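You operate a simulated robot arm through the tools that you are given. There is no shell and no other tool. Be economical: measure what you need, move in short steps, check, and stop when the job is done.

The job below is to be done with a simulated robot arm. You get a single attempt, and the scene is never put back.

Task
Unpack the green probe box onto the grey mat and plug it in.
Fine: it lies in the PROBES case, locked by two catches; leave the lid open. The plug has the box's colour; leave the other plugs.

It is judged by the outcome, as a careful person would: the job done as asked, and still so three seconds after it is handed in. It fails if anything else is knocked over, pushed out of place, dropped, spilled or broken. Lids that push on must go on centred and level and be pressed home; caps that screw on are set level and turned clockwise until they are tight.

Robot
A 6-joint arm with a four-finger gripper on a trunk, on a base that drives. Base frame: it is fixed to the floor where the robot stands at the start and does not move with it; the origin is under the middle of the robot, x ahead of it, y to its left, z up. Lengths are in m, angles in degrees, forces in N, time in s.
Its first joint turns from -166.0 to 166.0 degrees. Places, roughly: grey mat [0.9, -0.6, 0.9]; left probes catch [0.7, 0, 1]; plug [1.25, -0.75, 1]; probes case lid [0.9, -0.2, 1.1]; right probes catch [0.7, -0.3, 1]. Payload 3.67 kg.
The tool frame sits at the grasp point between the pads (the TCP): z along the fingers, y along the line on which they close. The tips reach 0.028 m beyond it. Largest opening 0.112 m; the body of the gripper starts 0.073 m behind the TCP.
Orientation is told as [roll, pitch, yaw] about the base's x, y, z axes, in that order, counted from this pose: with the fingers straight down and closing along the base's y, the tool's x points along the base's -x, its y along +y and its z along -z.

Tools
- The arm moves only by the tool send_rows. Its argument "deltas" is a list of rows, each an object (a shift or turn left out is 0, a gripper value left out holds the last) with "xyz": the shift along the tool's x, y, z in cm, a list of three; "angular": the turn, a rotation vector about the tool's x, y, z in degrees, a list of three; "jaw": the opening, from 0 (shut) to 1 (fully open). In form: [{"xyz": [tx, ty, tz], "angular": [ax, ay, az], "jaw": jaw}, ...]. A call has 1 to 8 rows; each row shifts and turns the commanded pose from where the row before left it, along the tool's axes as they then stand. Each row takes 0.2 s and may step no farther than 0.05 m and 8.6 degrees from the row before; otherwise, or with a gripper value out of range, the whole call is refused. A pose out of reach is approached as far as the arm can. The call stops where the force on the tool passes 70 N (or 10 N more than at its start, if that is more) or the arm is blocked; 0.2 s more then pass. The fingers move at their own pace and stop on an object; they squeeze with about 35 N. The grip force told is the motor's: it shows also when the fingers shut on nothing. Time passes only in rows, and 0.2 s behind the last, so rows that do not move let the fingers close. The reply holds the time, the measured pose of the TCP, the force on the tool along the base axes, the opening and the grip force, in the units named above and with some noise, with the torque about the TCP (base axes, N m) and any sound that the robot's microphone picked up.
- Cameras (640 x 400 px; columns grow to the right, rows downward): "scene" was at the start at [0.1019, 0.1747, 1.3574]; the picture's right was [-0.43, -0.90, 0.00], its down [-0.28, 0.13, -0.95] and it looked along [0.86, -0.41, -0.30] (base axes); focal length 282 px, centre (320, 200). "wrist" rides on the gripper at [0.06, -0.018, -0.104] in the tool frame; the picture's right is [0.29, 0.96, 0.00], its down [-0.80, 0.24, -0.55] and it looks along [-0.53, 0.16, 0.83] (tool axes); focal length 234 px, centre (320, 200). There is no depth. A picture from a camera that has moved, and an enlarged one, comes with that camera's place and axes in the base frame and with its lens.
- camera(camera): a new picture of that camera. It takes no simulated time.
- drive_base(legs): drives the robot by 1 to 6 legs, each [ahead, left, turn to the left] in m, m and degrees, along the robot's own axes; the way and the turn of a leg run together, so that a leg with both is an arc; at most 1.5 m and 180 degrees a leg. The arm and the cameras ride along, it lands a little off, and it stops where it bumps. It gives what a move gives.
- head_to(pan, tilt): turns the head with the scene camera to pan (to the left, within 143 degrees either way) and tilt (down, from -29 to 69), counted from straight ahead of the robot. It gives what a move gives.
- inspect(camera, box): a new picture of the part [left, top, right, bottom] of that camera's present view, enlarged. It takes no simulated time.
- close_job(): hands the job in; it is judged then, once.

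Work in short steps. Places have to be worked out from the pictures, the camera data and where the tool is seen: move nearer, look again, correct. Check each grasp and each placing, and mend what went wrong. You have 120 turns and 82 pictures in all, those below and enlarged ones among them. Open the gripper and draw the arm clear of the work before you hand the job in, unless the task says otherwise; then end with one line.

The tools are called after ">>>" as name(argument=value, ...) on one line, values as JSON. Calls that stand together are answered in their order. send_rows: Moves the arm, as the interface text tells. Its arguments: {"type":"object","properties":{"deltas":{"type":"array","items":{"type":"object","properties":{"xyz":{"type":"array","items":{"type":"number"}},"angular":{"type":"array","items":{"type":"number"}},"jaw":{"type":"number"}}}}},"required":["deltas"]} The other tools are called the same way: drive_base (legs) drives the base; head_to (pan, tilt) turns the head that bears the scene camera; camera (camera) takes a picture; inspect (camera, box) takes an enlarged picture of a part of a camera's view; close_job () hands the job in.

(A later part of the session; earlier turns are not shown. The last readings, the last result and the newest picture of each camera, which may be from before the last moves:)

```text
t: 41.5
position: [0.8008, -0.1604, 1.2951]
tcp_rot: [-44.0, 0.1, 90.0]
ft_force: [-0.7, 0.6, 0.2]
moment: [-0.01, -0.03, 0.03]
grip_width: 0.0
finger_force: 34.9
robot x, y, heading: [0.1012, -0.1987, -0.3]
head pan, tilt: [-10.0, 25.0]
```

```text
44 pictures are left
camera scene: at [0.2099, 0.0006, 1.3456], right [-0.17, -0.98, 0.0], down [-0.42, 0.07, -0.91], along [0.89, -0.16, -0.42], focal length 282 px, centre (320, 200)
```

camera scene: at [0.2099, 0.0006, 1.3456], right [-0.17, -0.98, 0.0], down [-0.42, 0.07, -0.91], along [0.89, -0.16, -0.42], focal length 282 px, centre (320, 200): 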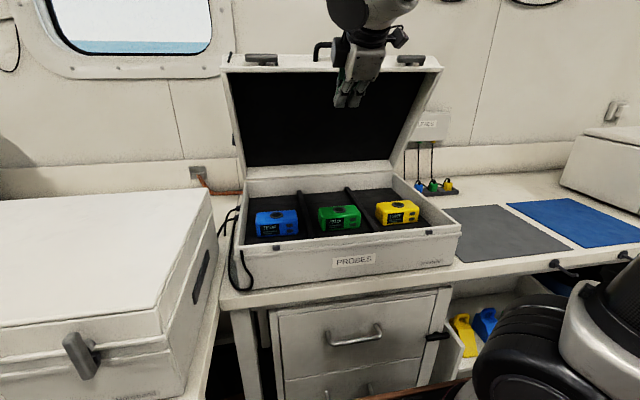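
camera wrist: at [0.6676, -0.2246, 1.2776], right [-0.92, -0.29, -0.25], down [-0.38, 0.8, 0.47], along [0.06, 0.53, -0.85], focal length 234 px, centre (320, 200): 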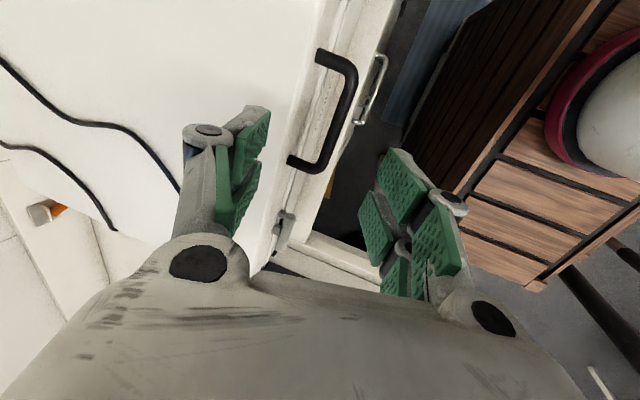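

The lid holds at about 50°. I tilt the tool further to 70° while entering under the lid's front edge, to push with the fingertips on its inner panel.

>>> send_rows(deltas=[{"xyz": [0, -0.93, 2.64], "angular": [6.5, 0, 0]}, {"xyz": [0, -0.63, 2.73], "angular": [6.5, 0, 0]}, {"xyz": [0, -0.31, 2.78], "angular": [6.5, 0, 0]}, {"xyz": [0, 0, 2.8], "angular": [6.5, 0, 0]}, {}])

>>> camera(camera="scene")

```text
t: 42.7
position: [0.9015, -0.1638, 1.2437]
tcp_rot: [-69.9, 0.0, 89.9]
ft_force: [-0.3, -0.1, 0.7]
moment: [0.01, 0.0, 0.01]
grip_width: 0.0
finger_force: 34.9
robot x, y, heading: [0.0996, -0.1979, -0.2]
head pan, tilt: [-10.0, 25.0]
```

```text
43 pictures are left
camera scene: at [0.2098, 0.0005, 1.3456], right [-0.17, -0.98, 0.0], down [-0.42, 0.07, -0.91], along [0.89, -0.16, -0.42], focal length 282 px, centre (320, 200)
```

scene: 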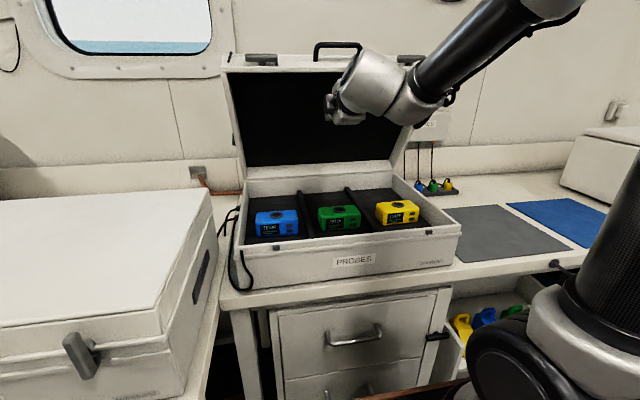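

The hand is under the lid. Now push forward and up along the arc.

>>> send_rows(deltas=[{"xyz": [0, -2.44, 2.31]}, {"xyz": [0, -2.44, 2.31]}, {"xyz": [0, -2.44, 2.31]}, {}])

>>> camera(camera="scene")

```text
t: 43.7
position: [0.9931, -0.1602, 1.2892]
tcp_rot: [-69.9, 0.0, 90.1]
ft_force: [-0.8, -0.7, 0.8]
moment: [0.01, -0.03, -0.02]
grip_width: 0.0
finger_force: 34.9
robot x, y, heading: [0.1004, -0.1977, -0.0]
head pan, tilt: [-10.0, 25.0]
```

```text
42 pictures are left
camera scene: at [0.2099, 0.0006, 1.3456], right [-0.17, -0.98, 0.0], down [-0.42, 0.07, -0.91], along [0.89, -0.16, -0.42], focal length 282 px, centre (320, 200)
```

scene: 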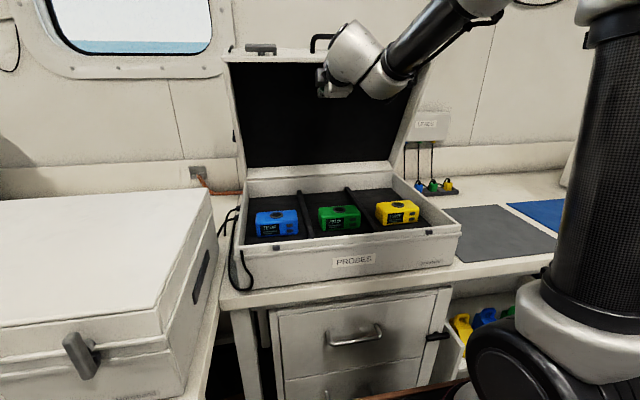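

The lid moves with little force. Keep pushing forward.

>>> send_rows(deltas=[{"xyz": [0, -1.97, 2.48]}, {"xyz": [0, -1.97, 2.48]}, {"xyz": [0, -1.5, 2.65]}, {"xyz": [0, -1.03, 2.82]}, {}])

>>> camera(camera="scene")

```text
t: 44.9
position: [1.1141, -0.1605, 1.3134]
tcp_rot: [-70.0, 0.1, 90.0]
ft_force: [0.3, 0.0, -0.2]
moment: [-0.02, -0.02, 0.0]
grip_width: 0.0
finger_force: 34.9
robot x, y, heading: [0.1016, -0.1964, -0.1]
head pan, tilt: [-10.0, 25.0]
```

```text
41 pictures are left
camera scene: at [0.2099, 0.0006, 1.3456], right [-0.17, -0.98, 0.0], down [-0.42, 0.07, -0.91], along [0.89, -0.16, -0.42], focal length 282 px, centre (320, 200)
```

scene: 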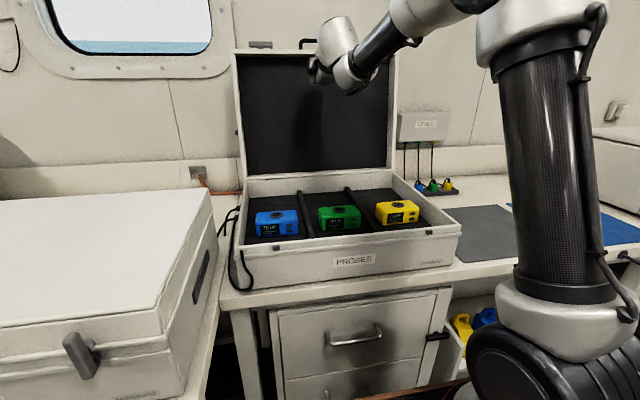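

The lid is about vertical. A little farther push to see whether it comes to its stop.

>>> send_rows(deltas=[{"xyz": [0, -0.68, 1.88]}, {"xyz": [0, -0.68, 1.88]}, {}])

>>> camera(camera="scene")

```text
t: 45.7
position: [1.1533, -0.1618, 1.315]
tcp_rot: [-69.9, 0.0, 89.9]
ft_force: [-0.7, 0.7, 0.0]
moment: [0.02, -0.02, -0.01]
grip_width: 0.0
finger_force: 34.9
robot x, y, heading: [0.1038, -0.1955, -0.4]
head pan, tilt: [-10.0, 25.0]
```

```text
40 pictures are left
camera scene: at [0.21, 0.0006, 1.3456], right [-0.17, -0.98, 0.0], down [-0.42, 0.07, -0.91], along [0.89, -0.16, -0.42], focal length 282 px, centre (320, 200)
```

scene: 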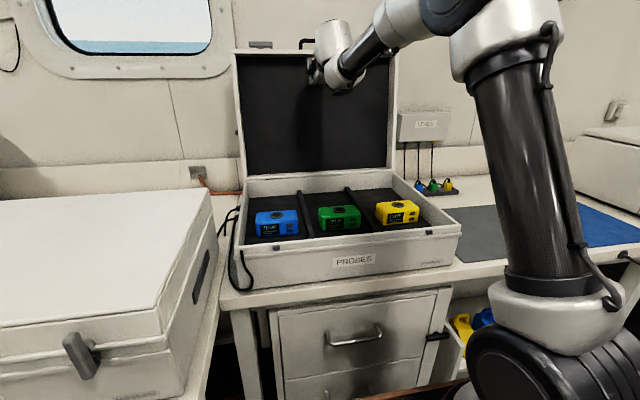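

The lid rests at its stop past vertical. I withdraw the arm and look at the boxes.

>>> send_rows(deltas=[{"xyz": [0, 1.6, -4.5]}, {"xyz": [0, 1.6, -4.5]}, {"xyz": [0, 1.6, -4.5]}, {"xyz": [0, 1.6, -4.5]}, {"xyz": [0, 1.6, -4.5]}, {"angular": [-8.5, 0, 0]}, {"angular": [-8.5, 0, 0]}, {"angular": [-8.5, 0, 0]}])

>>> send_rows(deltas=[{"angular": [-8.5, 0, 0]}, {"angular": [-8.5, 0, 0]}, {"angular": [-8.5, 0, 0]}, {"angular": [-8.5, 0, 0]}, {"angular": [-8.5, 0, 0]}, {"angular": [-2, 0, 0], "jaw": 0.8}, {"xyz": [0, 3, 0]}, {"xyz": [0, 2, 0]}])

>>> inspect(camera="scene", box=[230, 160, 470, 280])

>>> camera(camera="wrist")

```text
t: 47.5
position: [0.9125, -0.1604, 1.3154]
tcp_rot: [-44.3, 0.0, 90.0]
ft_force: [-0.5, -0.7, 0.8]
moment: [0.01, -0.03, 0.01]
grip_width: 0.0001
finger_force: 34.9
robot x, y, heading: [0.1009, -0.1987, -0.1]
head pan, tilt: [-10.0, 25.0]
```

```text
t: 49.3
position: [0.8639, -0.1588, 1.3186]
tcp_rot: [0.0, 0.0, 90.0]
ft_force: [0.9, 0.2, -0.3]
moment: [0.01, 0.06, 0.0]
grip_width: 0.0898
finger_force: 0.1
robot x, y, heading: [0.1044, -0.1984, -0.2]
head pan, tilt: [-10.0, 25.0]
```

```text
2.67 times, centred on (350, 220) of scene
camera zoom: at [0.2104, 0.0006, 1.3456], right [-0.17, -0.98, 0.0], down [-0.42, 0.07, -0.91], along [0.89, -0.16, -0.42], focal length 752 px, centre (240, 147)
```

zoom: 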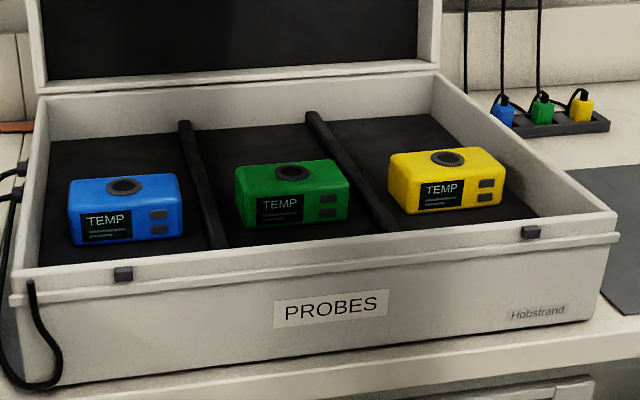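

```text
38 pictures are left
camera wrist: at [0.8811, -0.2194, 1.4223], right [-0.96, -0.29, 0.0], down [-0.24, 0.8, 0.55], along [-0.16, 0.53, -0.83], focal length 234 px, centre (320, 200)
```

wrist: 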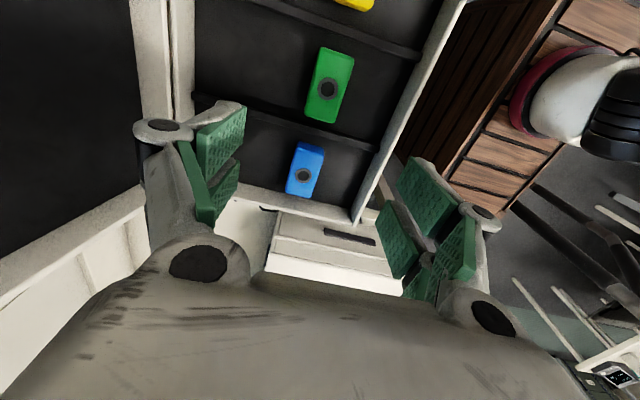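

The green box has its socket on top at about (0.851, -0.166, 1.012), body ≈0.055 (x) × 0.10 (y), 4 cm high. The jaws (closing along x, 9 cm open) go over it; first to just above.

>>> send_rows(deltas=[{"xyz": [0.4, 0.8, 4.5]}, {"xyz": [0.4, 0.5, 4.5]}, {"xyz": [0, 0, 4.5]}, {"xyz": [0, 0, 4.5]}, {"xyz": [0, 0, 4.5]}, {}])

>>> inspect(camera="wrist", box=[160, 60, 480, 260])

>>> inspect(camera="scene", box=[230, 140, 470, 280])

```text
t: 50.7
position: [0.8491, -0.1693, 1.0923]
tcp_rot: [0.0, 0.0, 89.9]
ft_force: [-0.9, -0.5, 0.6]
moment: [-0.03, -0.01, -0.04]
grip_width: 0.0896
finger_force: 0.0
robot x, y, heading: [0.0978, -0.1992, -0.2]
head pan, tilt: [-10.0, 25.0]
```

```text
2.00 times, centred on (320, 160) of wrist
camera zoom: at [0.8656, -0.2302, 1.1975], right [-0.96, -0.29, 0.0], down [-0.24, 0.8, 0.55], along [-0.16, 0.53, -0.83], focal length 468 px, centre (320, 280)
```

zoom: 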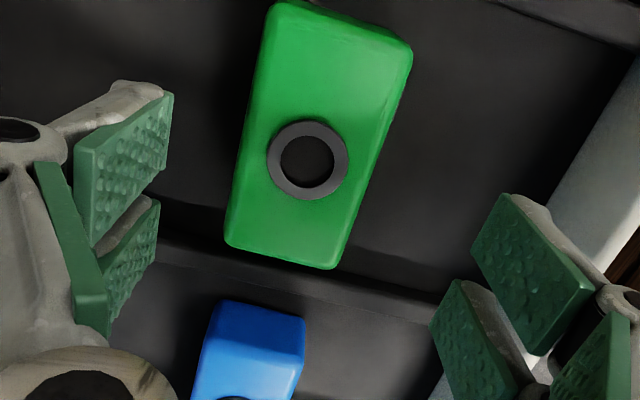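

```text
2.67 times, centred on (350, 210) of scene
camera zoom: at [0.2099, 0.0006, 1.3456], right [-0.17, -0.98, 0.0], down [-0.42, 0.07, -0.91], along [0.89, -0.16, -0.42], focal length 752 px, centre (240, 173)
```

zoom: 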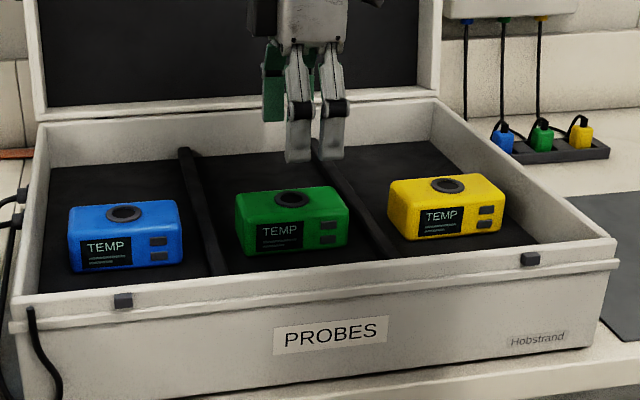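

Box is aligned and centred at (0.8515, -0.167). Lower to grip its sides with tips just above the tray floor, and close.

>>> send_rows(deltas=[{"xyz": [-0.2, -0.25, 3]}, {"xyz": [0, 0, 3]}, {"xyz": [0, 0, 2.2]}, {}])

>>> send_rows(deltas=[{"jaw": 0.3}, {}, {}, {}])

```text
t: 51.7
position: [0.8523, -0.1658, 1.0098]
tcp_rot: [-0.1, 0.0, 89.8]
ft_force: [-0.3, 0.3, 0.2]
moment: [0.01, 0.01, 0.0]
grip_width: 0.0896
finger_force: 0.0
robot x, y, heading: [0.1012, -0.1973, -0.0]
head pan, tilt: [-10.0, 25.0]
```

```text
t: 52.7
position: [0.851, -0.1668, 1.0093]
tcp_rot: [0.1, -0.1, 90.0]
ft_force: [1.7, -0.3, 1.6]
moment: [0.16, -0.16, -0.01]
grip_width: 0.0575
finger_force: 35.2
robot x, y, heading: [0.1037, -0.1983, -0.1]
head pan, tilt: [-10.0, 25.0]
```

Gripped at 5.75 cm. Lift it straight up clear of the tray and check.

>>> send_rows(deltas=[{"xyz": [0, 0, -3]}, {"xyz": [0, 0, -4]}, {"xyz": [0, 0, -4.5]}, {"xyz": [0, 0, -4.5]}, {}])

>>> head_to(pan=-30, tilt=28)

>>> camera(camera="scene")

```text
t: 53.9
position: [0.8527, -0.1681, 1.1724]
tcp_rot: [0.0, -0.1, 89.9]
ft_force: [-0.4, -0.1, -0.5]
moment: [-0.03, 0.0, -0.02]
grip_width: 0.0335
finger_force: 0.1
robot x, y, heading: [0.101, -0.1971, 0.2]
head pan, tilt: [-10.0, 25.0]
```

```text
t: 54.7
position: [0.8515, -0.1674, 1.1709]
tcp_rot: [-0.1, 0.0, 89.9]
ft_force: [-0.4, 0.2, -0.2]
moment: [-0.01, -0.02, 0.01]
grip_width: 0.0334
finger_force: 0.1
robot x, y, heading: [0.1028, -0.1977, -0.2]
head pan, tilt: [-30.0, 28.0]
```

```text
35 pictures are left
camera scene: at [0.1982, -0.0289, 1.3408], right [-0.5, -0.87, 0.0], down [-0.41, 0.23, -0.88], along [0.76, -0.44, -0.47], focal length 282 px, centre (320, 200)
```

scene: 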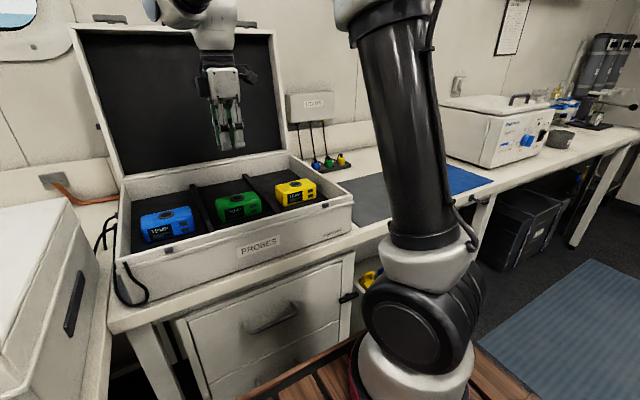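

The box slipped out and stayed in the case. I look at it closely to understand before gripping again.

>>> inspect(camera="wrist", box=[200, 20, 440, 180])

>>> inspect(camera="scene", box=[180, 170, 300, 240])

```text
2.50 times, centred on (320, 100) of wrist
camera zoom: at [0.8688, -0.2282, 1.2755], right [-0.96, -0.29, 0.0], down [-0.24, 0.8, 0.55], along [-0.16, 0.53, -0.83], focal length 585 px, centre (320, 450)
```

zoom: 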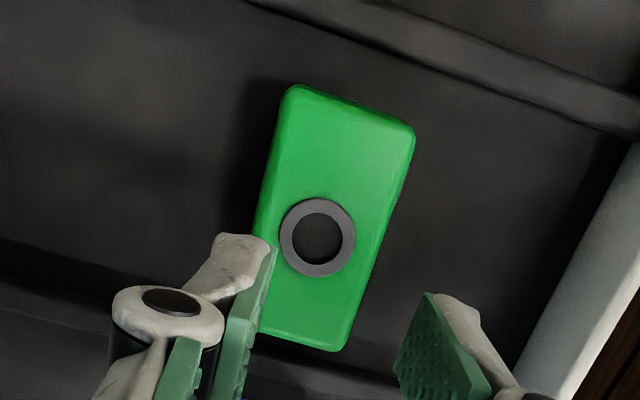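

```text
5.33 times, centred on (240, 205) of scene
camera zoom: at [0.1982, -0.0289, 1.3408], right [-0.5, -0.87, 0.0], down [-0.41, 0.23, -0.88], along [0.76, -0.44, -0.47], focal length 1504 px, centre (747, 173)
```

zoom: 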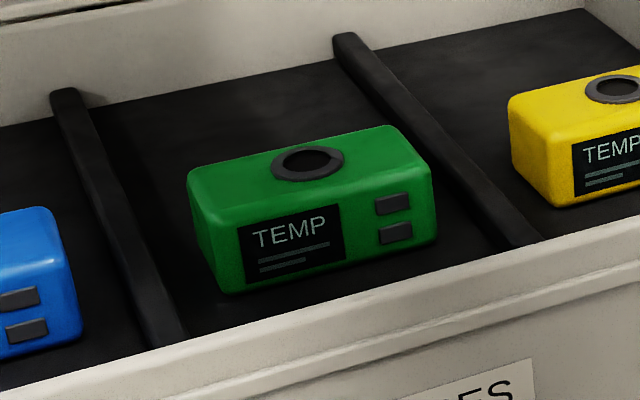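

The box is unmoved at (0.851, -0.167), and is taller than I judged (bottom ≈0.957), so I held it too high. I reopen, go about 2 cm deeper, and close fully.

>>> send_rows(deltas=[{"jaw": 0.8}, {}, {"xyz": [0, 0, 4.5]}, {"xyz": [0, 0, 4.5]}, {"xyz": [0, 0, 4.5]}, {"xyz": [0, 0, 2.5]}, {"xyz": [0, 0, 1.8]}, {}])

>>> send_rows(deltas=[{"jaw": 0}, {}, {}, {}])

>>> send_rows(deltas=[{"xyz": [0, 0, -0.8]}, {"xyz": [0, 0, -0.8]}, {"xyz": [0, 0, -0.8]}, {"xyz": [0, 0, -0.8]}, {"xyz": [0, 0, -0.8]}])

>>> inspect(camera="scene", box=[180, 120, 340, 240])

```text
t: 56.5
position: [0.8536, -0.1667, 0.992]
tcp_rot: [0.0, 0.0, 89.9]
ft_force: [-0.2, 0.5, 0.7]
moment: [-0.02, 0.02, 0.01]
grip_width: 0.0896
finger_force: 0.1
robot x, y, heading: [0.1, -0.1965, -0.3]
head pan, tilt: [-30.0, 28.0]
```

```text
t: 57.5
position: [0.8545, -0.1666, 0.992]
tcp_rot: [0.1, 0.0, 89.9]
ft_force: [0.2, 0.5, 0.0]
moment: [-0.12, 0.08, -0.01]
grip_width: 0.0577
finger_force: 34.5
robot x, y, heading: [0.1009, -0.1989, -0.2]
head pan, tilt: [-30.0, 28.0]
```

```text
t: 58.7
position: [0.8536, -0.1666, 1.0334]
tcp_rot: [0.0, -0.1, 89.9]
ft_force: [-0.5, 0.8, -3.8]
moment: [-0.03, -0.05, -0.02]
grip_width: 0.0579
finger_force: 34.9
robot x, y, heading: [0.1031, -0.1994, -0.3]
head pan, tilt: [-30.0, 28.0]
```

```text
3.33 times, centred on (260, 180) of scene
camera zoom: at [0.1984, -0.029, 1.3408], right [-0.5, -0.87, 0.0], down [-0.41, 0.24, -0.88], along [0.76, -0.44, -0.47], focal length 940 px, centre (520, 267)
```

zoom: 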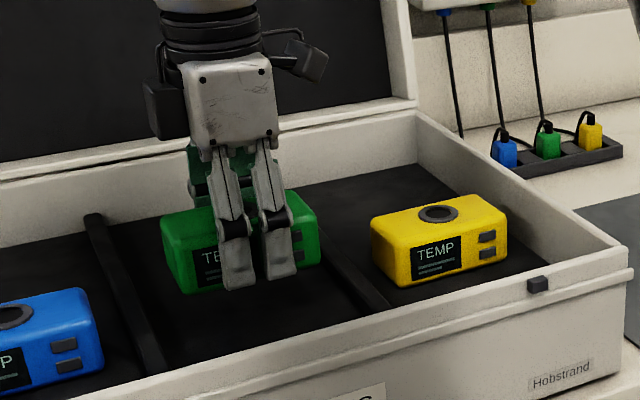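

The box is held (about 4 N weight). Raise it clear of the case walls and check.

>>> send_rows(deltas=[{"xyz": [0, 0, -2]}, {"xyz": [0, 0, -2.5]}, {"xyz": [0, 0, -2.5]}, {"xyz": [0, 0, -2.5]}, {"xyz": [0, 0, -2.5]}, {}])

>>> drive_base(legs=[[0, -0.2, 0]])

>>> camera(camera="scene")

```text
t: 60.1
position: [0.852, -0.168, 1.1516]
tcp_rot: [0.0, 0.0, 89.8]
ft_force: [0.7, -0.2, -3.0]
moment: [0.05, 0.03, 0.0]
grip_width: 0.0579
finger_force: 35.2
robot x, y, heading: [0.105, -0.1976, -0.0]
head pan, tilt: [-30.0, 28.0]
```

```text
t: 61.7
position: [0.852, -0.372, 1.1511]
tcp_rot: [0.1, 0.0, 89.7]
ft_force: [0.1, -0.8, -4.5]
moment: [-0.01, 0.0, 0.01]
grip_width: 0.0578
finger_force: 34.8
robot x, y, heading: [0.1019, -0.4015, -0.2]
head pan, tilt: [-30.0, 28.0]
```

```text
31 pictures are left
camera scene: at [0.1983, -0.2317, 1.3408], right [-0.5, -0.86, 0.0], down [-0.41, 0.24, -0.88], along [0.76, -0.44, -0.47], focal length 282 px, centre (320, 200)
```

scene: 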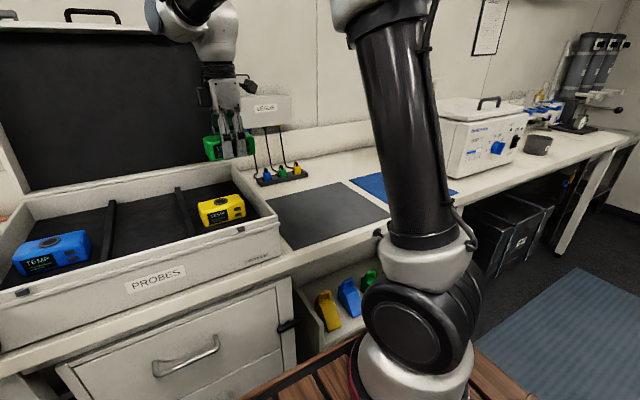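

Held well. Drive another 0.22 to the right, to bring the box over the mat, and look straight ahead.

>>> drive_base(legs=[[0, -0.22, 0]])

>>> head_to(pan=-12, tilt=30)

>>> camera(camera="scene")

>>> camera(camera="wrist")

```text
t: 63.4
position: [0.8515, -0.5903, 1.151]
tcp_rot: [0.0, 0.0, 90.0]
ft_force: [0.2, -0.5, -3.2]
moment: [-0.01, -0.04, 0.01]
grip_width: 0.0579
finger_force: 35.7
robot x, y, heading: [0.0996, -0.6274, -0.0]
head pan, tilt: [-30.0, 28.0]
```

```text
t: 64.2
position: [0.8513, -0.5903, 1.152]
tcp_rot: [0.0, 0.1, 89.9]
ft_force: [-0.9, -0.9, -4.5]
moment: [-0.02, -0.01, 0.04]
grip_width: 0.0577
finger_force: 34.7
robot x, y, heading: [0.0998, -0.624, -0.2]
head pan, tilt: [-12.0, 30.0]
```

```text
30 pictures are left
camera scene: at [0.207, -0.4265, 1.3376], right [-0.21, -0.98, 0.0], down [-0.49, 0.1, -0.87], along [0.85, -0.18, -0.5], focal length 282 px, centre (320, 200)
```

scene: 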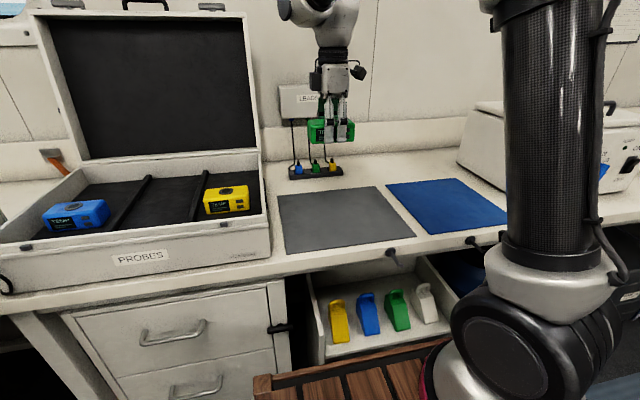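

```text
29 pictures are left
camera wrist: at [0.8683, -0.6517, 1.2557], right [-0.96, -0.29, 0.0], down [-0.24, 0.8, 0.55], along [-0.16, 0.53, -0.83], focal length 234 px, centre (320, 200)
```

wrist: 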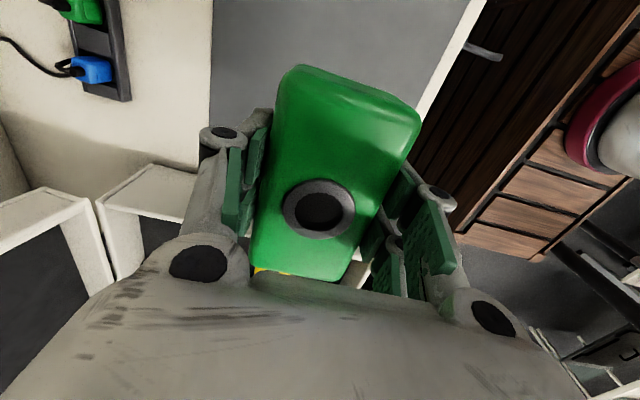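

Mat spans about x 0.72–1.01, y -0.457–-0.786; green plug is near (1.13, -0.606). I'll place the box at about (0.95, -0.61), near the leads but wholly on the mat; first come down to 1.5 cm above it.

>>> send_rows(deltas=[{"xyz": [1, -4, 1]}, {"xyz": [1, -4, 2]}, {"xyz": [0, -1.9, 4]}, {"xyz": [0, 0, 4]}, {"xyz": [0, 0, 4]}, {"xyz": [0, 0, 3]}, {"xyz": [0, 0, 1.5]}, {}])

>>> camera(camera="scene")

```text
t: 66.0
position: [0.9512, -0.6096, 0.9578]
tcp_rot: [0.1, 0.0, 90.1]
ft_force: [-0.5, 0.4, -4.4]
moment: [-0.01, 0.0, -0.01]
grip_width: 0.0578
finger_force: 34.7
robot x, y, heading: [0.1013, -0.6212, 0.1]
head pan, tilt: [-12.0, 30.0]
```

```text
28 pictures are left
camera scene: at [0.207, -0.4264, 1.3376], right [-0.21, -0.98, 0.0], down [-0.49, 0.1, -0.87], along [0.85, -0.18, -0.5], focal length 282 px, centre (320, 200)
```

scene: 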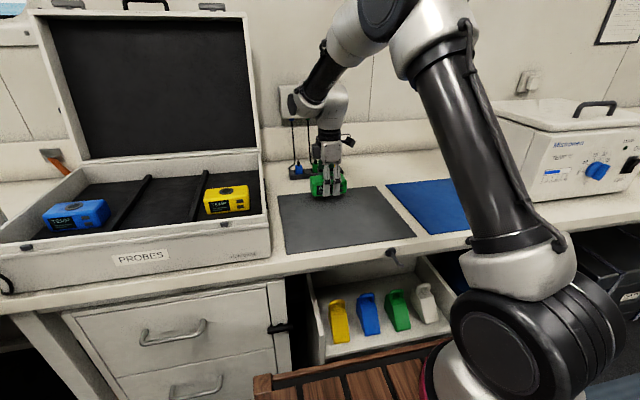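

Good position near the mat's far edge; lower slowly until contact.

>>> send_rows(deltas=[{"xyz": [0, 0, 0.5]}, {"xyz": [0, 0, 0.4]}, {"xyz": [0, 0, 0.3]}, {}])

>>> inspect(camera="scene", box=[270, 130, 390, 230])

```text
t: 67.0
position: [0.9502, -0.6116, 0.9432]
tcp_rot: [0.0, 0.0, 90.0]
ft_force: [0.4, -0.5, -4.0]
moment: [-0.01, -0.03, -0.02]
grip_width: 0.0577
finger_force: 34.4
robot x, y, heading: [0.0981, -0.626, -0.0]
head pan, tilt: [-12.0, 30.0]
```

```text
4.00 times, centred on (330, 180) of scene
camera zoom: at [0.207, -0.4264, 1.3376], right [-0.21, -0.98, 0.0], down [-0.49, 0.1, -0.87], along [0.85, -0.18, -0.5], focal length 1128 px, centre (280, 280)
```

zoom: 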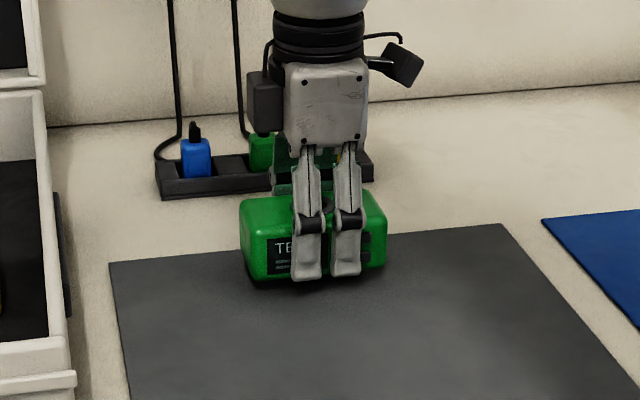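

Still about a centimetre to go, and the box is within the mat's far edge. Lower on in small steps.

>>> send_rows(deltas=[{"xyz": [0, 0, 0.3]}, {"xyz": [0, 0, 0.2]}, {}])

>>> send_rows(deltas=[{"xyz": [0, 0, 0.2]}, {"xyz": [0, 0, 0.2]}, {}])

```text
t: 67.8
position: [0.9512, -0.6111, 0.9391]
tcp_rot: [0.0, 0.0, 89.9]
ft_force: [-0.5, 0.2, -4.8]
moment: [-0.03, -0.01, 0.02]
grip_width: 0.058
finger_force: 34.8
robot x, y, heading: [0.1005, -0.6251, -0.1]
head pan, tilt: [-12.0, 30.0]
```

```text
t: 68.6
position: [0.9503, -0.6112, 0.934]
tcp_rot: [0.0, 0.1, 90.0]
ft_force: [0.5, 0.4, -3.3]
moment: [-0.01, -0.02, 0.01]
grip_width: 0.0578
finger_force: 34.7
robot x, y, heading: [0.1003, -0.6214, 0.1]
head pan, tilt: [-12.0, 30.0]
```

>>> send_rows(deltas=[{"xyz": [0, 0, 0.15]}, {"xyz": [0, 0, 0.15]}, {}])

>>> inspect(camera="scene", box=[300, 165, 364, 205])

```text
t: 69.4
position: [0.9502, -0.6105, 0.9341]
tcp_rot: [-0.1, 0.1, 89.9]
ft_force: [-0.4, -1.8, 12.3]
moment: [-0.11, 0.49, -0.02]
grip_width: 0.0579
finger_force: 34.7
robot x, y, heading: [0.1027, -0.6213, 0.1]
head pan, tilt: [-12.0, 30.0]
```

```text
10.00 times, centred on (332, 185) of scene
camera zoom: at [0.2065, -0.4264, 1.3377], right [-0.21, -0.98, 0.0], down [-0.49, 0.1, -0.87], along [0.85, -0.18, -0.5], focal length 2820 px, centre (200, 350)
```

zoom: 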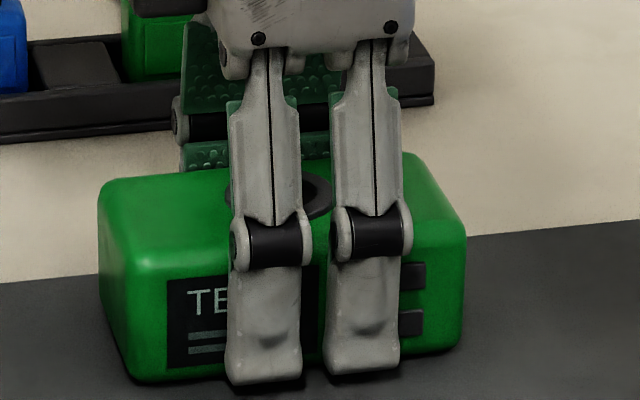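

Contact made (net +12 N). Release and rise straight up.

>>> send_rows(deltas=[{"xyz": [0, 0, -0.1], "jaw": 0.75}, {}, {"xyz": [0, 0, -3]}, {"xyz": [0, 0, -4]}, {"xyz": [0, 0, -4]}, {"xyz": [0, 0, -4]}, {"xyz": [0, 0, -4]}, {}])

>>> camera(camera="wrist")

>>> inspect(camera="scene", box=[270, 80, 430, 260])

```text
t: 71.2
position: [0.9506, -0.6118, 1.1235]
tcp_rot: [0.0, 0.1, 90.0]
ft_force: [0.7, 0.5, -0.5]
moment: [0.02, 0.01, -0.02]
grip_width: 0.0841
finger_force: 0.1
robot x, y, heading: [0.1, -0.6227, -0.1]
head pan, tilt: [-12.0, 30.0]
```

```text
25 pictures are left
camera wrist: at [0.967, -0.6721, 1.2282], right [-0.96, -0.29, 0.0], down [-0.24, 0.8, 0.55], along [-0.16, 0.53, -0.83], focal length 234 px, centre (320, 200)
```

wrist: 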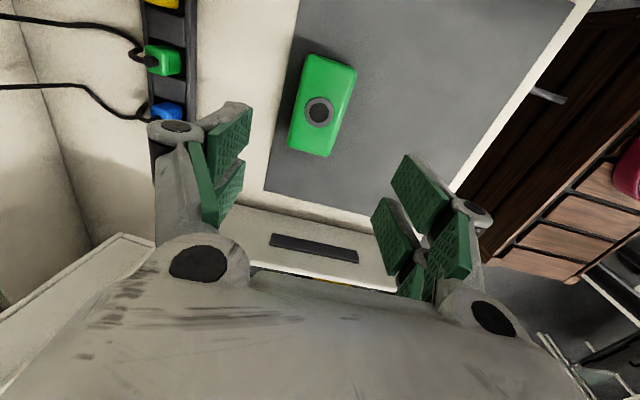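

```text
2.22 times, centred on (350, 170) of scene
camera zoom: at [0.207, -0.4264, 1.3376], right [-0.21, -0.98, 0.0], down [-0.49, 0.1, -0.87], along [0.85, -0.18, -0.5], focal length 627 px, centre (253, 267)
```

zoom: 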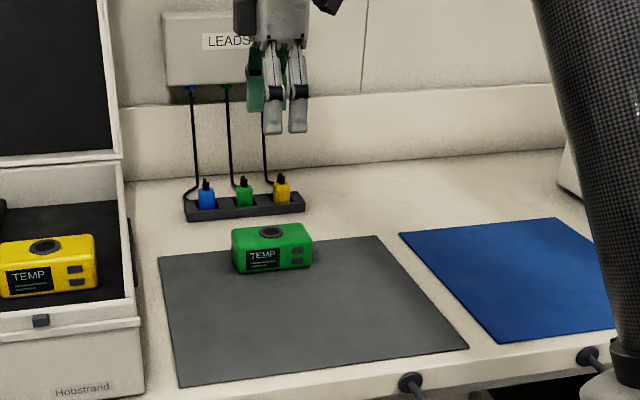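

The box stands well on the mat, socket at (0.950, -0.612). The green plug stands upright in its holder near (1.122, -0.609), its lead leaving the top toward the wall. I'll draw back, turn the tool to yaw 0 so the jaws close along y, and drive 0.1 ahead for reach.

>>> send_rows(deltas=[{"xyz": [0, 4.5, 0], "jaw": 0.4}, {"xyz": [0, 4.5, 0]}, {"angular": [0, 0, 8.5]}, {"angular": [0, 0, 8.5]}, {"angular": [0, 0, 8.5]}, {"angular": [0, 0, 8.5]}, {"angular": [0, 0, 8.5]}, {"angular": [0, 0, 8.5]}])

>>> send_rows(deltas=[{"angular": [0, 0, 8.5]}, {"angular": [0, 0, 8.5]}, {"angular": [0, 0, 8.5]}, {"angular": [0, 0, 8.5]}, {"angular": [0, 0, 5]}, {}])

>>> drive_base(legs=[[0.1, 0, 0]])

>>> camera(camera="wrist")

```text
t: 73.0
position: [0.8606, -0.6129, 1.1225]
tcp_rot: [0.0, 0.0, 38.9]
ft_force: [0.0, -1.2, 0.7]
moment: [-0.02, 0.01, 0.0]
grip_width: 0.0447
finger_force: 0.0
robot x, y, heading: [0.1036, -0.6239, 0.0]
head pan, tilt: [-12.0, 30.0]
```

```text
t: 74.4
position: [0.8603, -0.6112, 1.122]
tcp_rot: [0.1, -0.1, -0.1]
ft_force: [0.7, 0.4, -0.1]
moment: [0.0, -0.01, -0.01]
grip_width: 0.0446
finger_force: 0.0
robot x, y, heading: [0.1028, -0.6229, 0.0]
head pan, tilt: [-12.0, 30.0]
```

```text
t: 75.5
position: [0.9578, -0.6125, 1.1226]
tcp_rot: [0.0, 0.0, -0.1]
ft_force: [1.3, -0.3, -0.9]
moment: [0.01, 0.02, 0.0]
grip_width: 0.0448
finger_force: 0.2
robot x, y, heading: [0.2021, -0.6261, 0.0]
head pan, tilt: [-12.0, 30.0]
```

```text
23 pictures are left
camera wrist: at [0.8981, -0.6308, 1.2272], right [-0.29, 0.96, 0.0], down [0.8, 0.24, 0.55], along [0.53, 0.16, -0.83], focal length 234 px, centre (320, 200)
```

wrist: 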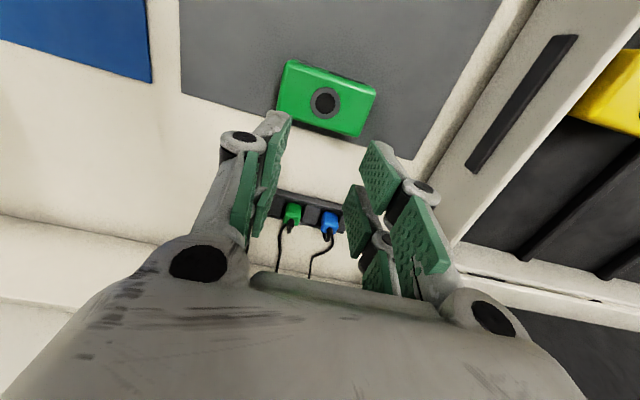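

The plugs are in view. Enlarge to see the green plug's shape and orientation.

>>> inspect(camera="wrist", box=[260, 180, 360, 280])

>>> inspect(camera="scene", box=[200, 110, 300, 210])

```text
4.00 times, centred on (310, 230) of wrist
camera zoom: at [0.8981, -0.6308, 1.2272], right [-0.29, 0.96, 0.0], down [0.8, 0.24, 0.55], along [0.53, 0.16, -0.83], focal length 937 px, centre (360, 80)
```

zoom: 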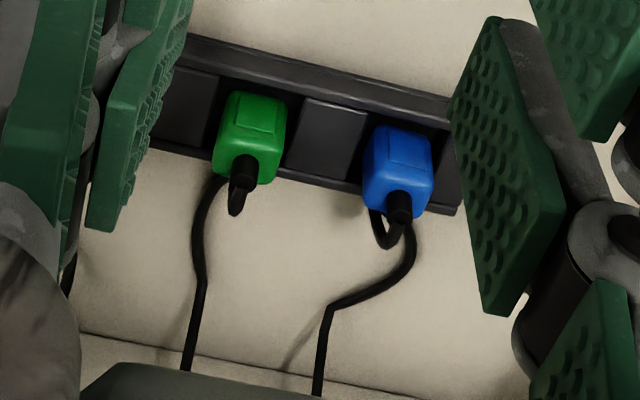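

```text
4.00 times, centred on (250, 160) of scene
camera zoom: at [0.3065, -0.4267, 1.3376], right [-0.21, -0.98, 0.0], down [-0.49, 0.1, -0.87], along [0.85, -0.18, -0.5], focal length 1128 px, centre (600, 360)
```

zoom: 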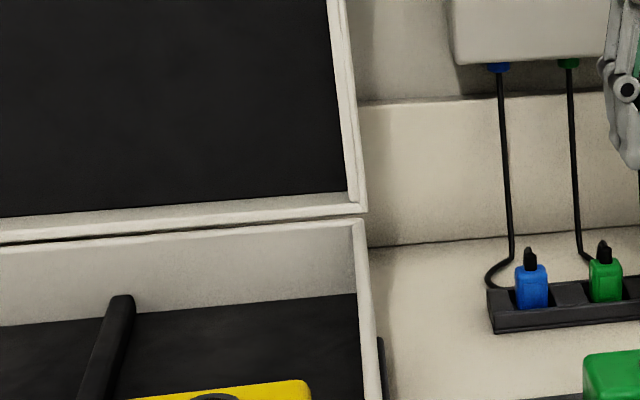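

Plug body is ~2.3 cm wide at (1.12, -0.608), top ≈0.95, holder top ≈0.92. I go over it at a safe height and look again.

>>> send_rows(deltas=[{"xyz": [-4, 0.4, 0]}, {"xyz": [-4, 0, 0]}, {"xyz": [-4, 0, 1]}, {"xyz": [-3.7, 0, 3]}, {"xyz": [0, 0, 4]}, {}])

>>> inspect(camera="wrist", box=[220, 130, 420, 270])

>>> head_to(pan=-20, tilt=30)

>>> camera(camera="scene")

```text
t: 76.9
position: [1.1181, -0.611, 1.0419]
tcp_rot: [0.0, 0.0, 0.0]
ft_force: [-0.1, -1.4, 1.0]
moment: [-0.01, -0.01, -0.01]
grip_width: 0.0447
finger_force: 0.0
robot x, y, heading: [0.2024, -0.6216, 0.1]
head pan, tilt: [-12.0, 30.0]
```

```text
2.86 times, centred on (320, 200) of wrist
camera zoom: at [1.0577, -0.6285, 1.147], right [-0.29, 0.96, 0.0], down [0.8, 0.24, 0.55], along [0.53, 0.16, -0.83], focal length 669 px, centre (320, 200)
```

zoom: 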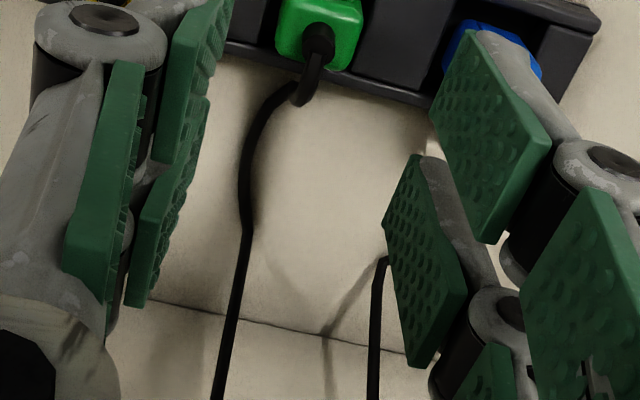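

```text
t: 77.6
position: [1.12, -0.6103, 1.0436]
tcp_rot: [0.0, 0.1, 0.0]
ft_force: [-0.1, 0.2, -0.3]
moment: [0.0, -0.01, -0.02]
grip_width: 0.0446
finger_force: 0.1
robot x, y, heading: [0.1962, -0.6209, 0.0]
head pan, tilt: [-20.0, 30.0]
```

```text
19 pictures are left
camera scene: at [0.303, -0.4387, 1.3376], right [-0.34, -0.94, 0.0], down [-0.47, 0.17, -0.87], along [0.81, -0.3, -0.5], focal length 282 px, centre (320, 200)
```

scene: 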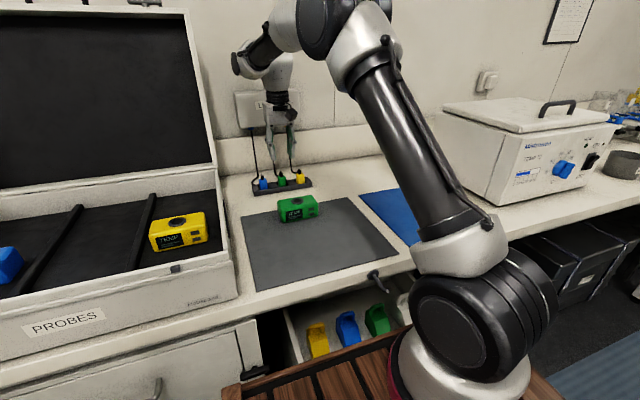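

The plug's lead nub is at (1.123, -0.609), centred between the jaws, with the lead running out between them. Lower to grip height.

>>> send_rows(deltas=[{"xyz": [0, 0.1, 3]}, {"xyz": [0, 0, 3]}, {"xyz": [0, 0, 2]}, {"xyz": [0, 0, 0.8]}, {}])

>>> inspect(camera="scene", box=[230, 120, 340, 210])

```text
t: 78.8
position: [1.1165, -0.6074, 0.9541]
tcp_rot: [0.0, 0.0, -0.1]
ft_force: [-0.2, 0.6, 0.9]
moment: [-0.02, -0.02, -0.01]
grip_width: 0.0448
finger_force: 0.0
robot x, y, heading: [0.1969, -0.6203, -0.0]
head pan, tilt: [-20.0, 30.0]
```

```text
4.44 times, centred on (285, 165) of scene
camera zoom: at [0.303, -0.4388, 1.3376], right [-0.34, -0.94, 0.0], down [-0.47, 0.17, -0.87], along [0.81, -0.3, -0.5], focal length 1253 px, centre (476, 356)
```

zoom: 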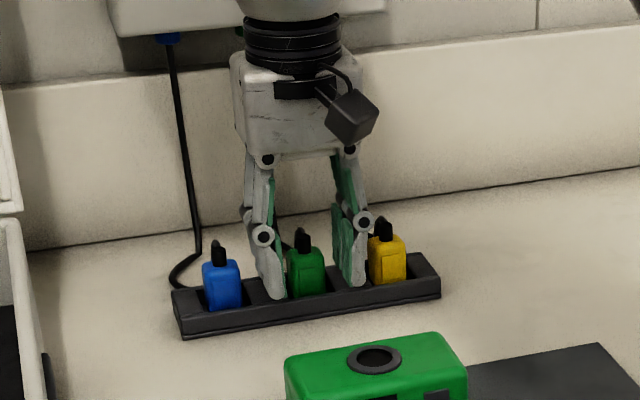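

Fingers straddle the green plug, clear of the others. Close.

>>> send_rows(deltas=[{"jaw": 0}, {}, {}])

>>> send_rows(deltas=[{"xyz": [0, 0, -1]}, {"xyz": [0, 0, -1]}, {"xyz": [0, 0, -1]}, {"xyz": [0, 0, -1.5]}, {"xyz": [0, 0, -1.5]}, {}])

>>> inspect(camera="scene", box=[230, 120, 340, 210])

```text
t: 79.6
position: [1.1157, -0.6079, 0.9554]
tcp_rot: [0.1, 0.0, -0.1]
ft_force: [0.5, 0.0, 0.7]
moment: [0.01, 0.02, 0.01]
grip_width: 0.0246
finger_force: 34.8
robot x, y, heading: [0.1985, -0.622, -0.0]
head pan, tilt: [-20.0, 30.0]
```

```text
t: 81.0
position: [1.1152, -0.6089, 1.0159]
tcp_rot: [0.0, 0.0, -0.2]
ft_force: [-0.7, -0.3, 0.1]
moment: [0.02, 0.03, 0.0]
grip_width: 0.0249
finger_force: 35.1
robot x, y, heading: [0.2, -0.6246, -0.1]
head pan, tilt: [-20.0, 30.0]
```

```text
4.44 times, centred on (285, 165) of scene
camera zoom: at [0.303, -0.4388, 1.3376], right [-0.34, -0.94, 0.0], down [-0.47, 0.17, -0.87], along [0.81, -0.3, -0.5], focal length 1253 px, centre (476, 356)
```

zoom: 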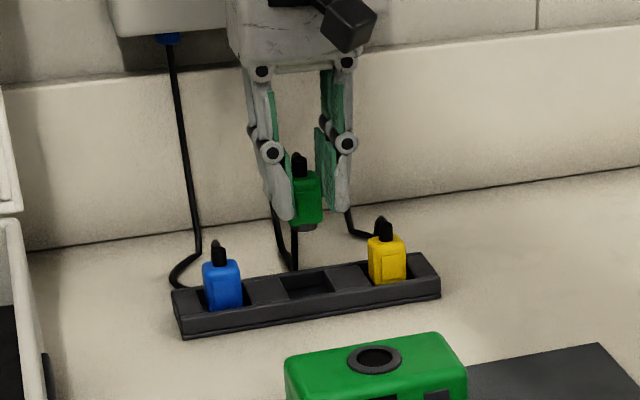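

The green plug is out, upright, with its pin below. I lift a bit more and carry it back over the box's socket (0.950, -0.612), watching for lead tension.

>>> send_rows(deltas=[{"xyz": [0, 0, -3]}, {"xyz": [2, 0, -2]}, {"xyz": [3, -0.1, 0]}, {"xyz": [3, -0.1, 0]}, {"xyz": [3, -0.1, 0]}, {"xyz": [3, -0.1, 0]}, {"xyz": [3.1, 0, 0]}, {}])

>>> inspect(camera="scene", box=[250, 140, 346, 230])

>>> camera(camera="wrist")

```text
t: 82.8
position: [0.9447, -0.6114, 1.0653]
tcp_rot: [-0.1, 0.0, -0.1]
ft_force: [-0.1, -0.7, -0.9]
moment: [0.0, 0.01, -0.01]
grip_width: 0.025
finger_force: 35.3
robot x, y, heading: [0.1987, -0.6236, -0.1]
head pan, tilt: [-20.0, 30.0]
```

```text
4.44 times, centred on (298, 185) of scene
camera zoom: at [0.3031, -0.4388, 1.3376], right [-0.34, -0.94, 0.0], down [-0.47, 0.17, -0.87], along [0.81, -0.3, -0.5], focal length 1253 px, centre (418, 267)
```

zoom: 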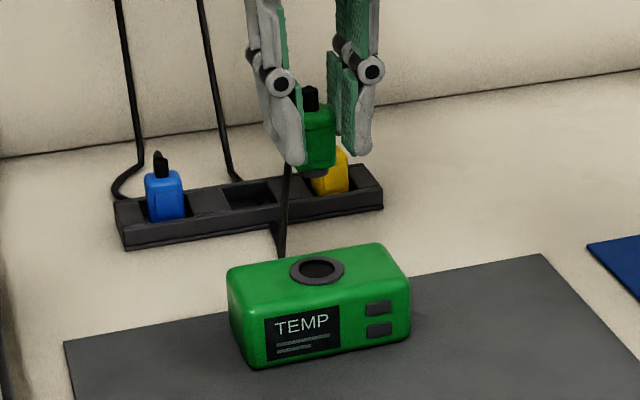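

```text
15 pictures are left
camera wrist: at [0.8833, -0.6297, 1.1689], right [-0.29, 0.96, 0.0], down [0.8, 0.24, 0.55], along [0.53, 0.16, -0.83], focal length 234 px, centre (320, 200)
```

wrist: 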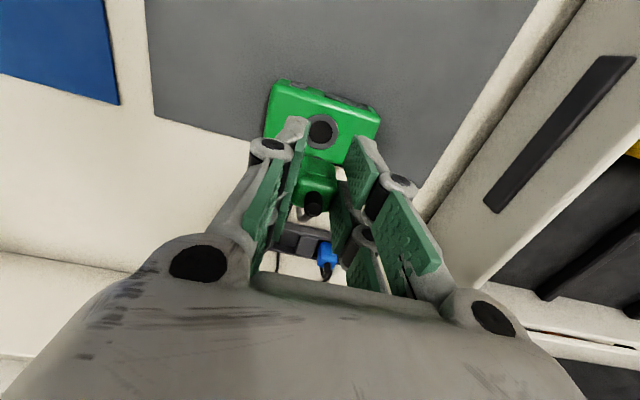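

The plug seems above the socket to within a few mm. Lower to about 2 cm above and compare closely.

>>> send_rows(deltas=[{"xyz": [-0.1, 0, 2]}, {"xyz": [0, 0, 1.5]}, {"xyz": [0, 0, 1.0]}, {}])

>>> inspect(camera="scene", box=[270, 150, 340, 220])

>>> inspect(camera="wrist", box=[240, 100, 400, 240])

```text
t: 83.8
position: [0.9464, -0.6114, 1.0184]
tcp_rot: [0.0, 0.0, -0.1]
ft_force: [0.3, 0.5, -0.1]
moment: [-0.03, 0.03, -0.02]
grip_width: 0.0247
finger_force: 34.9
robot x, y, heading: [0.2024, -0.624, -0.0]
head pan, tilt: [-20.0, 30.0]
```

```text
5.71 times, centred on (305, 185) of scene
camera zoom: at [0.303, -0.4388, 1.3376], right [-0.34, -0.94, 0.0], down [-0.47, 0.17, -0.87], along [0.81, -0.3, -0.5], focal length 1612 px, centre (406, 286)
```

zoom: 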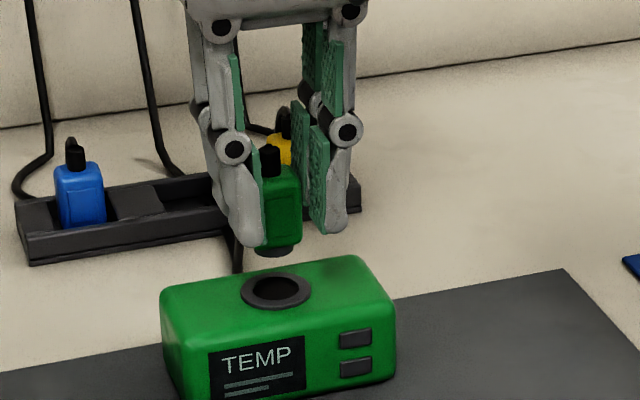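

```text
2.86 times, centred on (320, 170) of wrist
camera zoom: at [0.8847, -0.6295, 1.1235], right [-0.29, 0.96, 0.0], down [0.8, 0.24, 0.55], along [0.53, 0.16, -0.83], focal length 669 px, centre (320, 286)
```

zoom: 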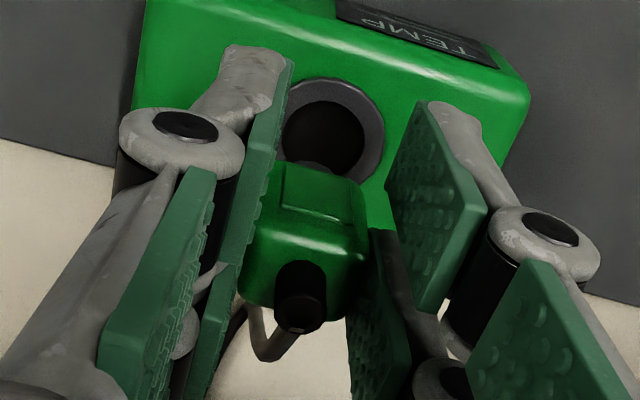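

Comparing plug and socket within each view, the plug is about 7 mm too far in +x and 4 mm too far in -y. I correct that and lower slightly, then check again.

>>> send_rows(deltas=[{"xyz": [0.7, 0.4, 0]}, {"xyz": [0, 0, 0.7]}, {}])

>>> inspect(camera="scene", box=[280, 165, 320, 205])

>>> inspect(camera="wrist", box=[270, 100, 370, 200])

```text
t: 84.6
position: [0.9397, -0.6068, 1.0123]
tcp_rot: [0.0, 0.0, -0.1]
ft_force: [0.0, -0.2, 0.5]
moment: [-0.01, -0.04, 0.04]
grip_width: 0.025
finger_force: 35.1
robot x, y, heading: [0.2015, -0.6211, -0.3]
head pan, tilt: [-20.0, 30.0]
```

```text
10.00 times, centred on (300, 185) of scene
camera zoom: at [0.303, -0.4388, 1.3376], right [-0.34, -0.94, 0.0], down [-0.47, 0.17, -0.87], along [0.81, -0.3, -0.5], focal length 2820 px, centre (520, 350)
```

zoom: 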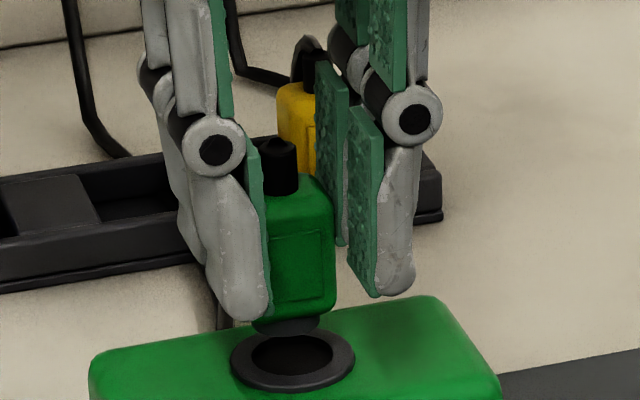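

```text
4.00 times, centred on (320, 150) of wrist
camera zoom: at [0.878, -0.6263, 1.1166], right [-0.29, 0.96, 0.0], down [0.8, 0.24, 0.55], along [0.53, 0.16, -0.83], focal length 937 px, centre (320, 400)
```

zoom: 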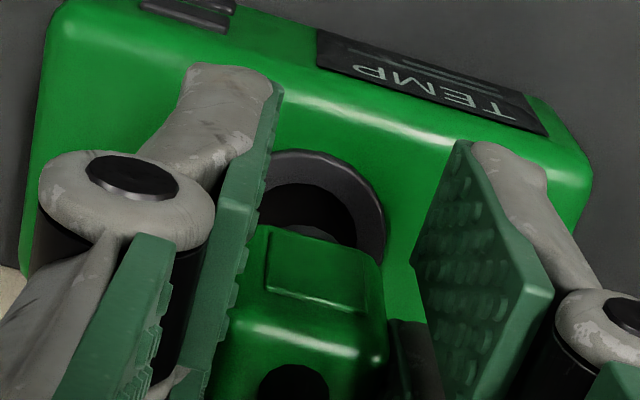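

Now within about 2 mm; a small -y correction, then lower gently and watch the force.

>>> send_rows(deltas=[{"xyz": [0, -0.18, 0]}, {"xyz": [0, 0, 0.4]}, {"xyz": [0, 0, 0.3]}, {"xyz": [0, 0, 0.2]}, {}])

>>> inspect(camera="scene", box=[280, 165, 320, 205])

```text
t: 85.8
position: [0.9384, -0.6091, 1.0026]
tcp_rot: [0.1, 0.0, -0.1]
ft_force: [-0.4, -0.1, -0.6]
moment: [-0.01, 0.03, 0.0]
grip_width: 0.0248
finger_force: 34.8
robot x, y, heading: [0.1994, -0.6234, 0.0]
head pan, tilt: [-20.0, 30.0]
```

```text
10.00 times, centred on (300, 185) of scene
camera zoom: at [0.303, -0.4388, 1.3376], right [-0.34, -0.94, 0.0], down [-0.47, 0.17, -0.87], along [0.81, -0.3, -0.5], focal length 2820 px, centre (520, 350)
```

zoom: 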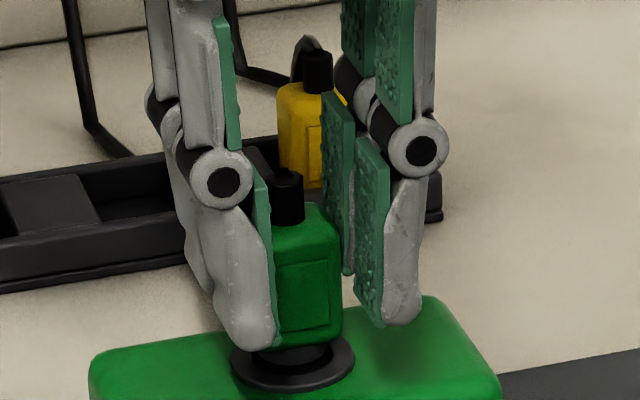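

The pin now appears right over the hole, no contact force. Continue down in small steps.

>>> send_rows(deltas=[{"xyz": [0, 0, 0.2]}, {"xyz": [0, 0, 0.2]}, {"xyz": [0, 0, 0.2]}, {}])

```text
t: 86.8
position: [0.9384, -0.6077, 0.9993]
tcp_rot: [-0.1, -0.2, -0.1]
ft_force: [-13.0, 4.0, 29.1]
moment: [0.12, -0.12, 0.08]
grip_width: 0.0251
finger_force: 35.2
robot x, y, heading: [0.2008, -0.6239, -0.0]
head pan, tilt: [-20.0, 30.0]
heard: snap
```

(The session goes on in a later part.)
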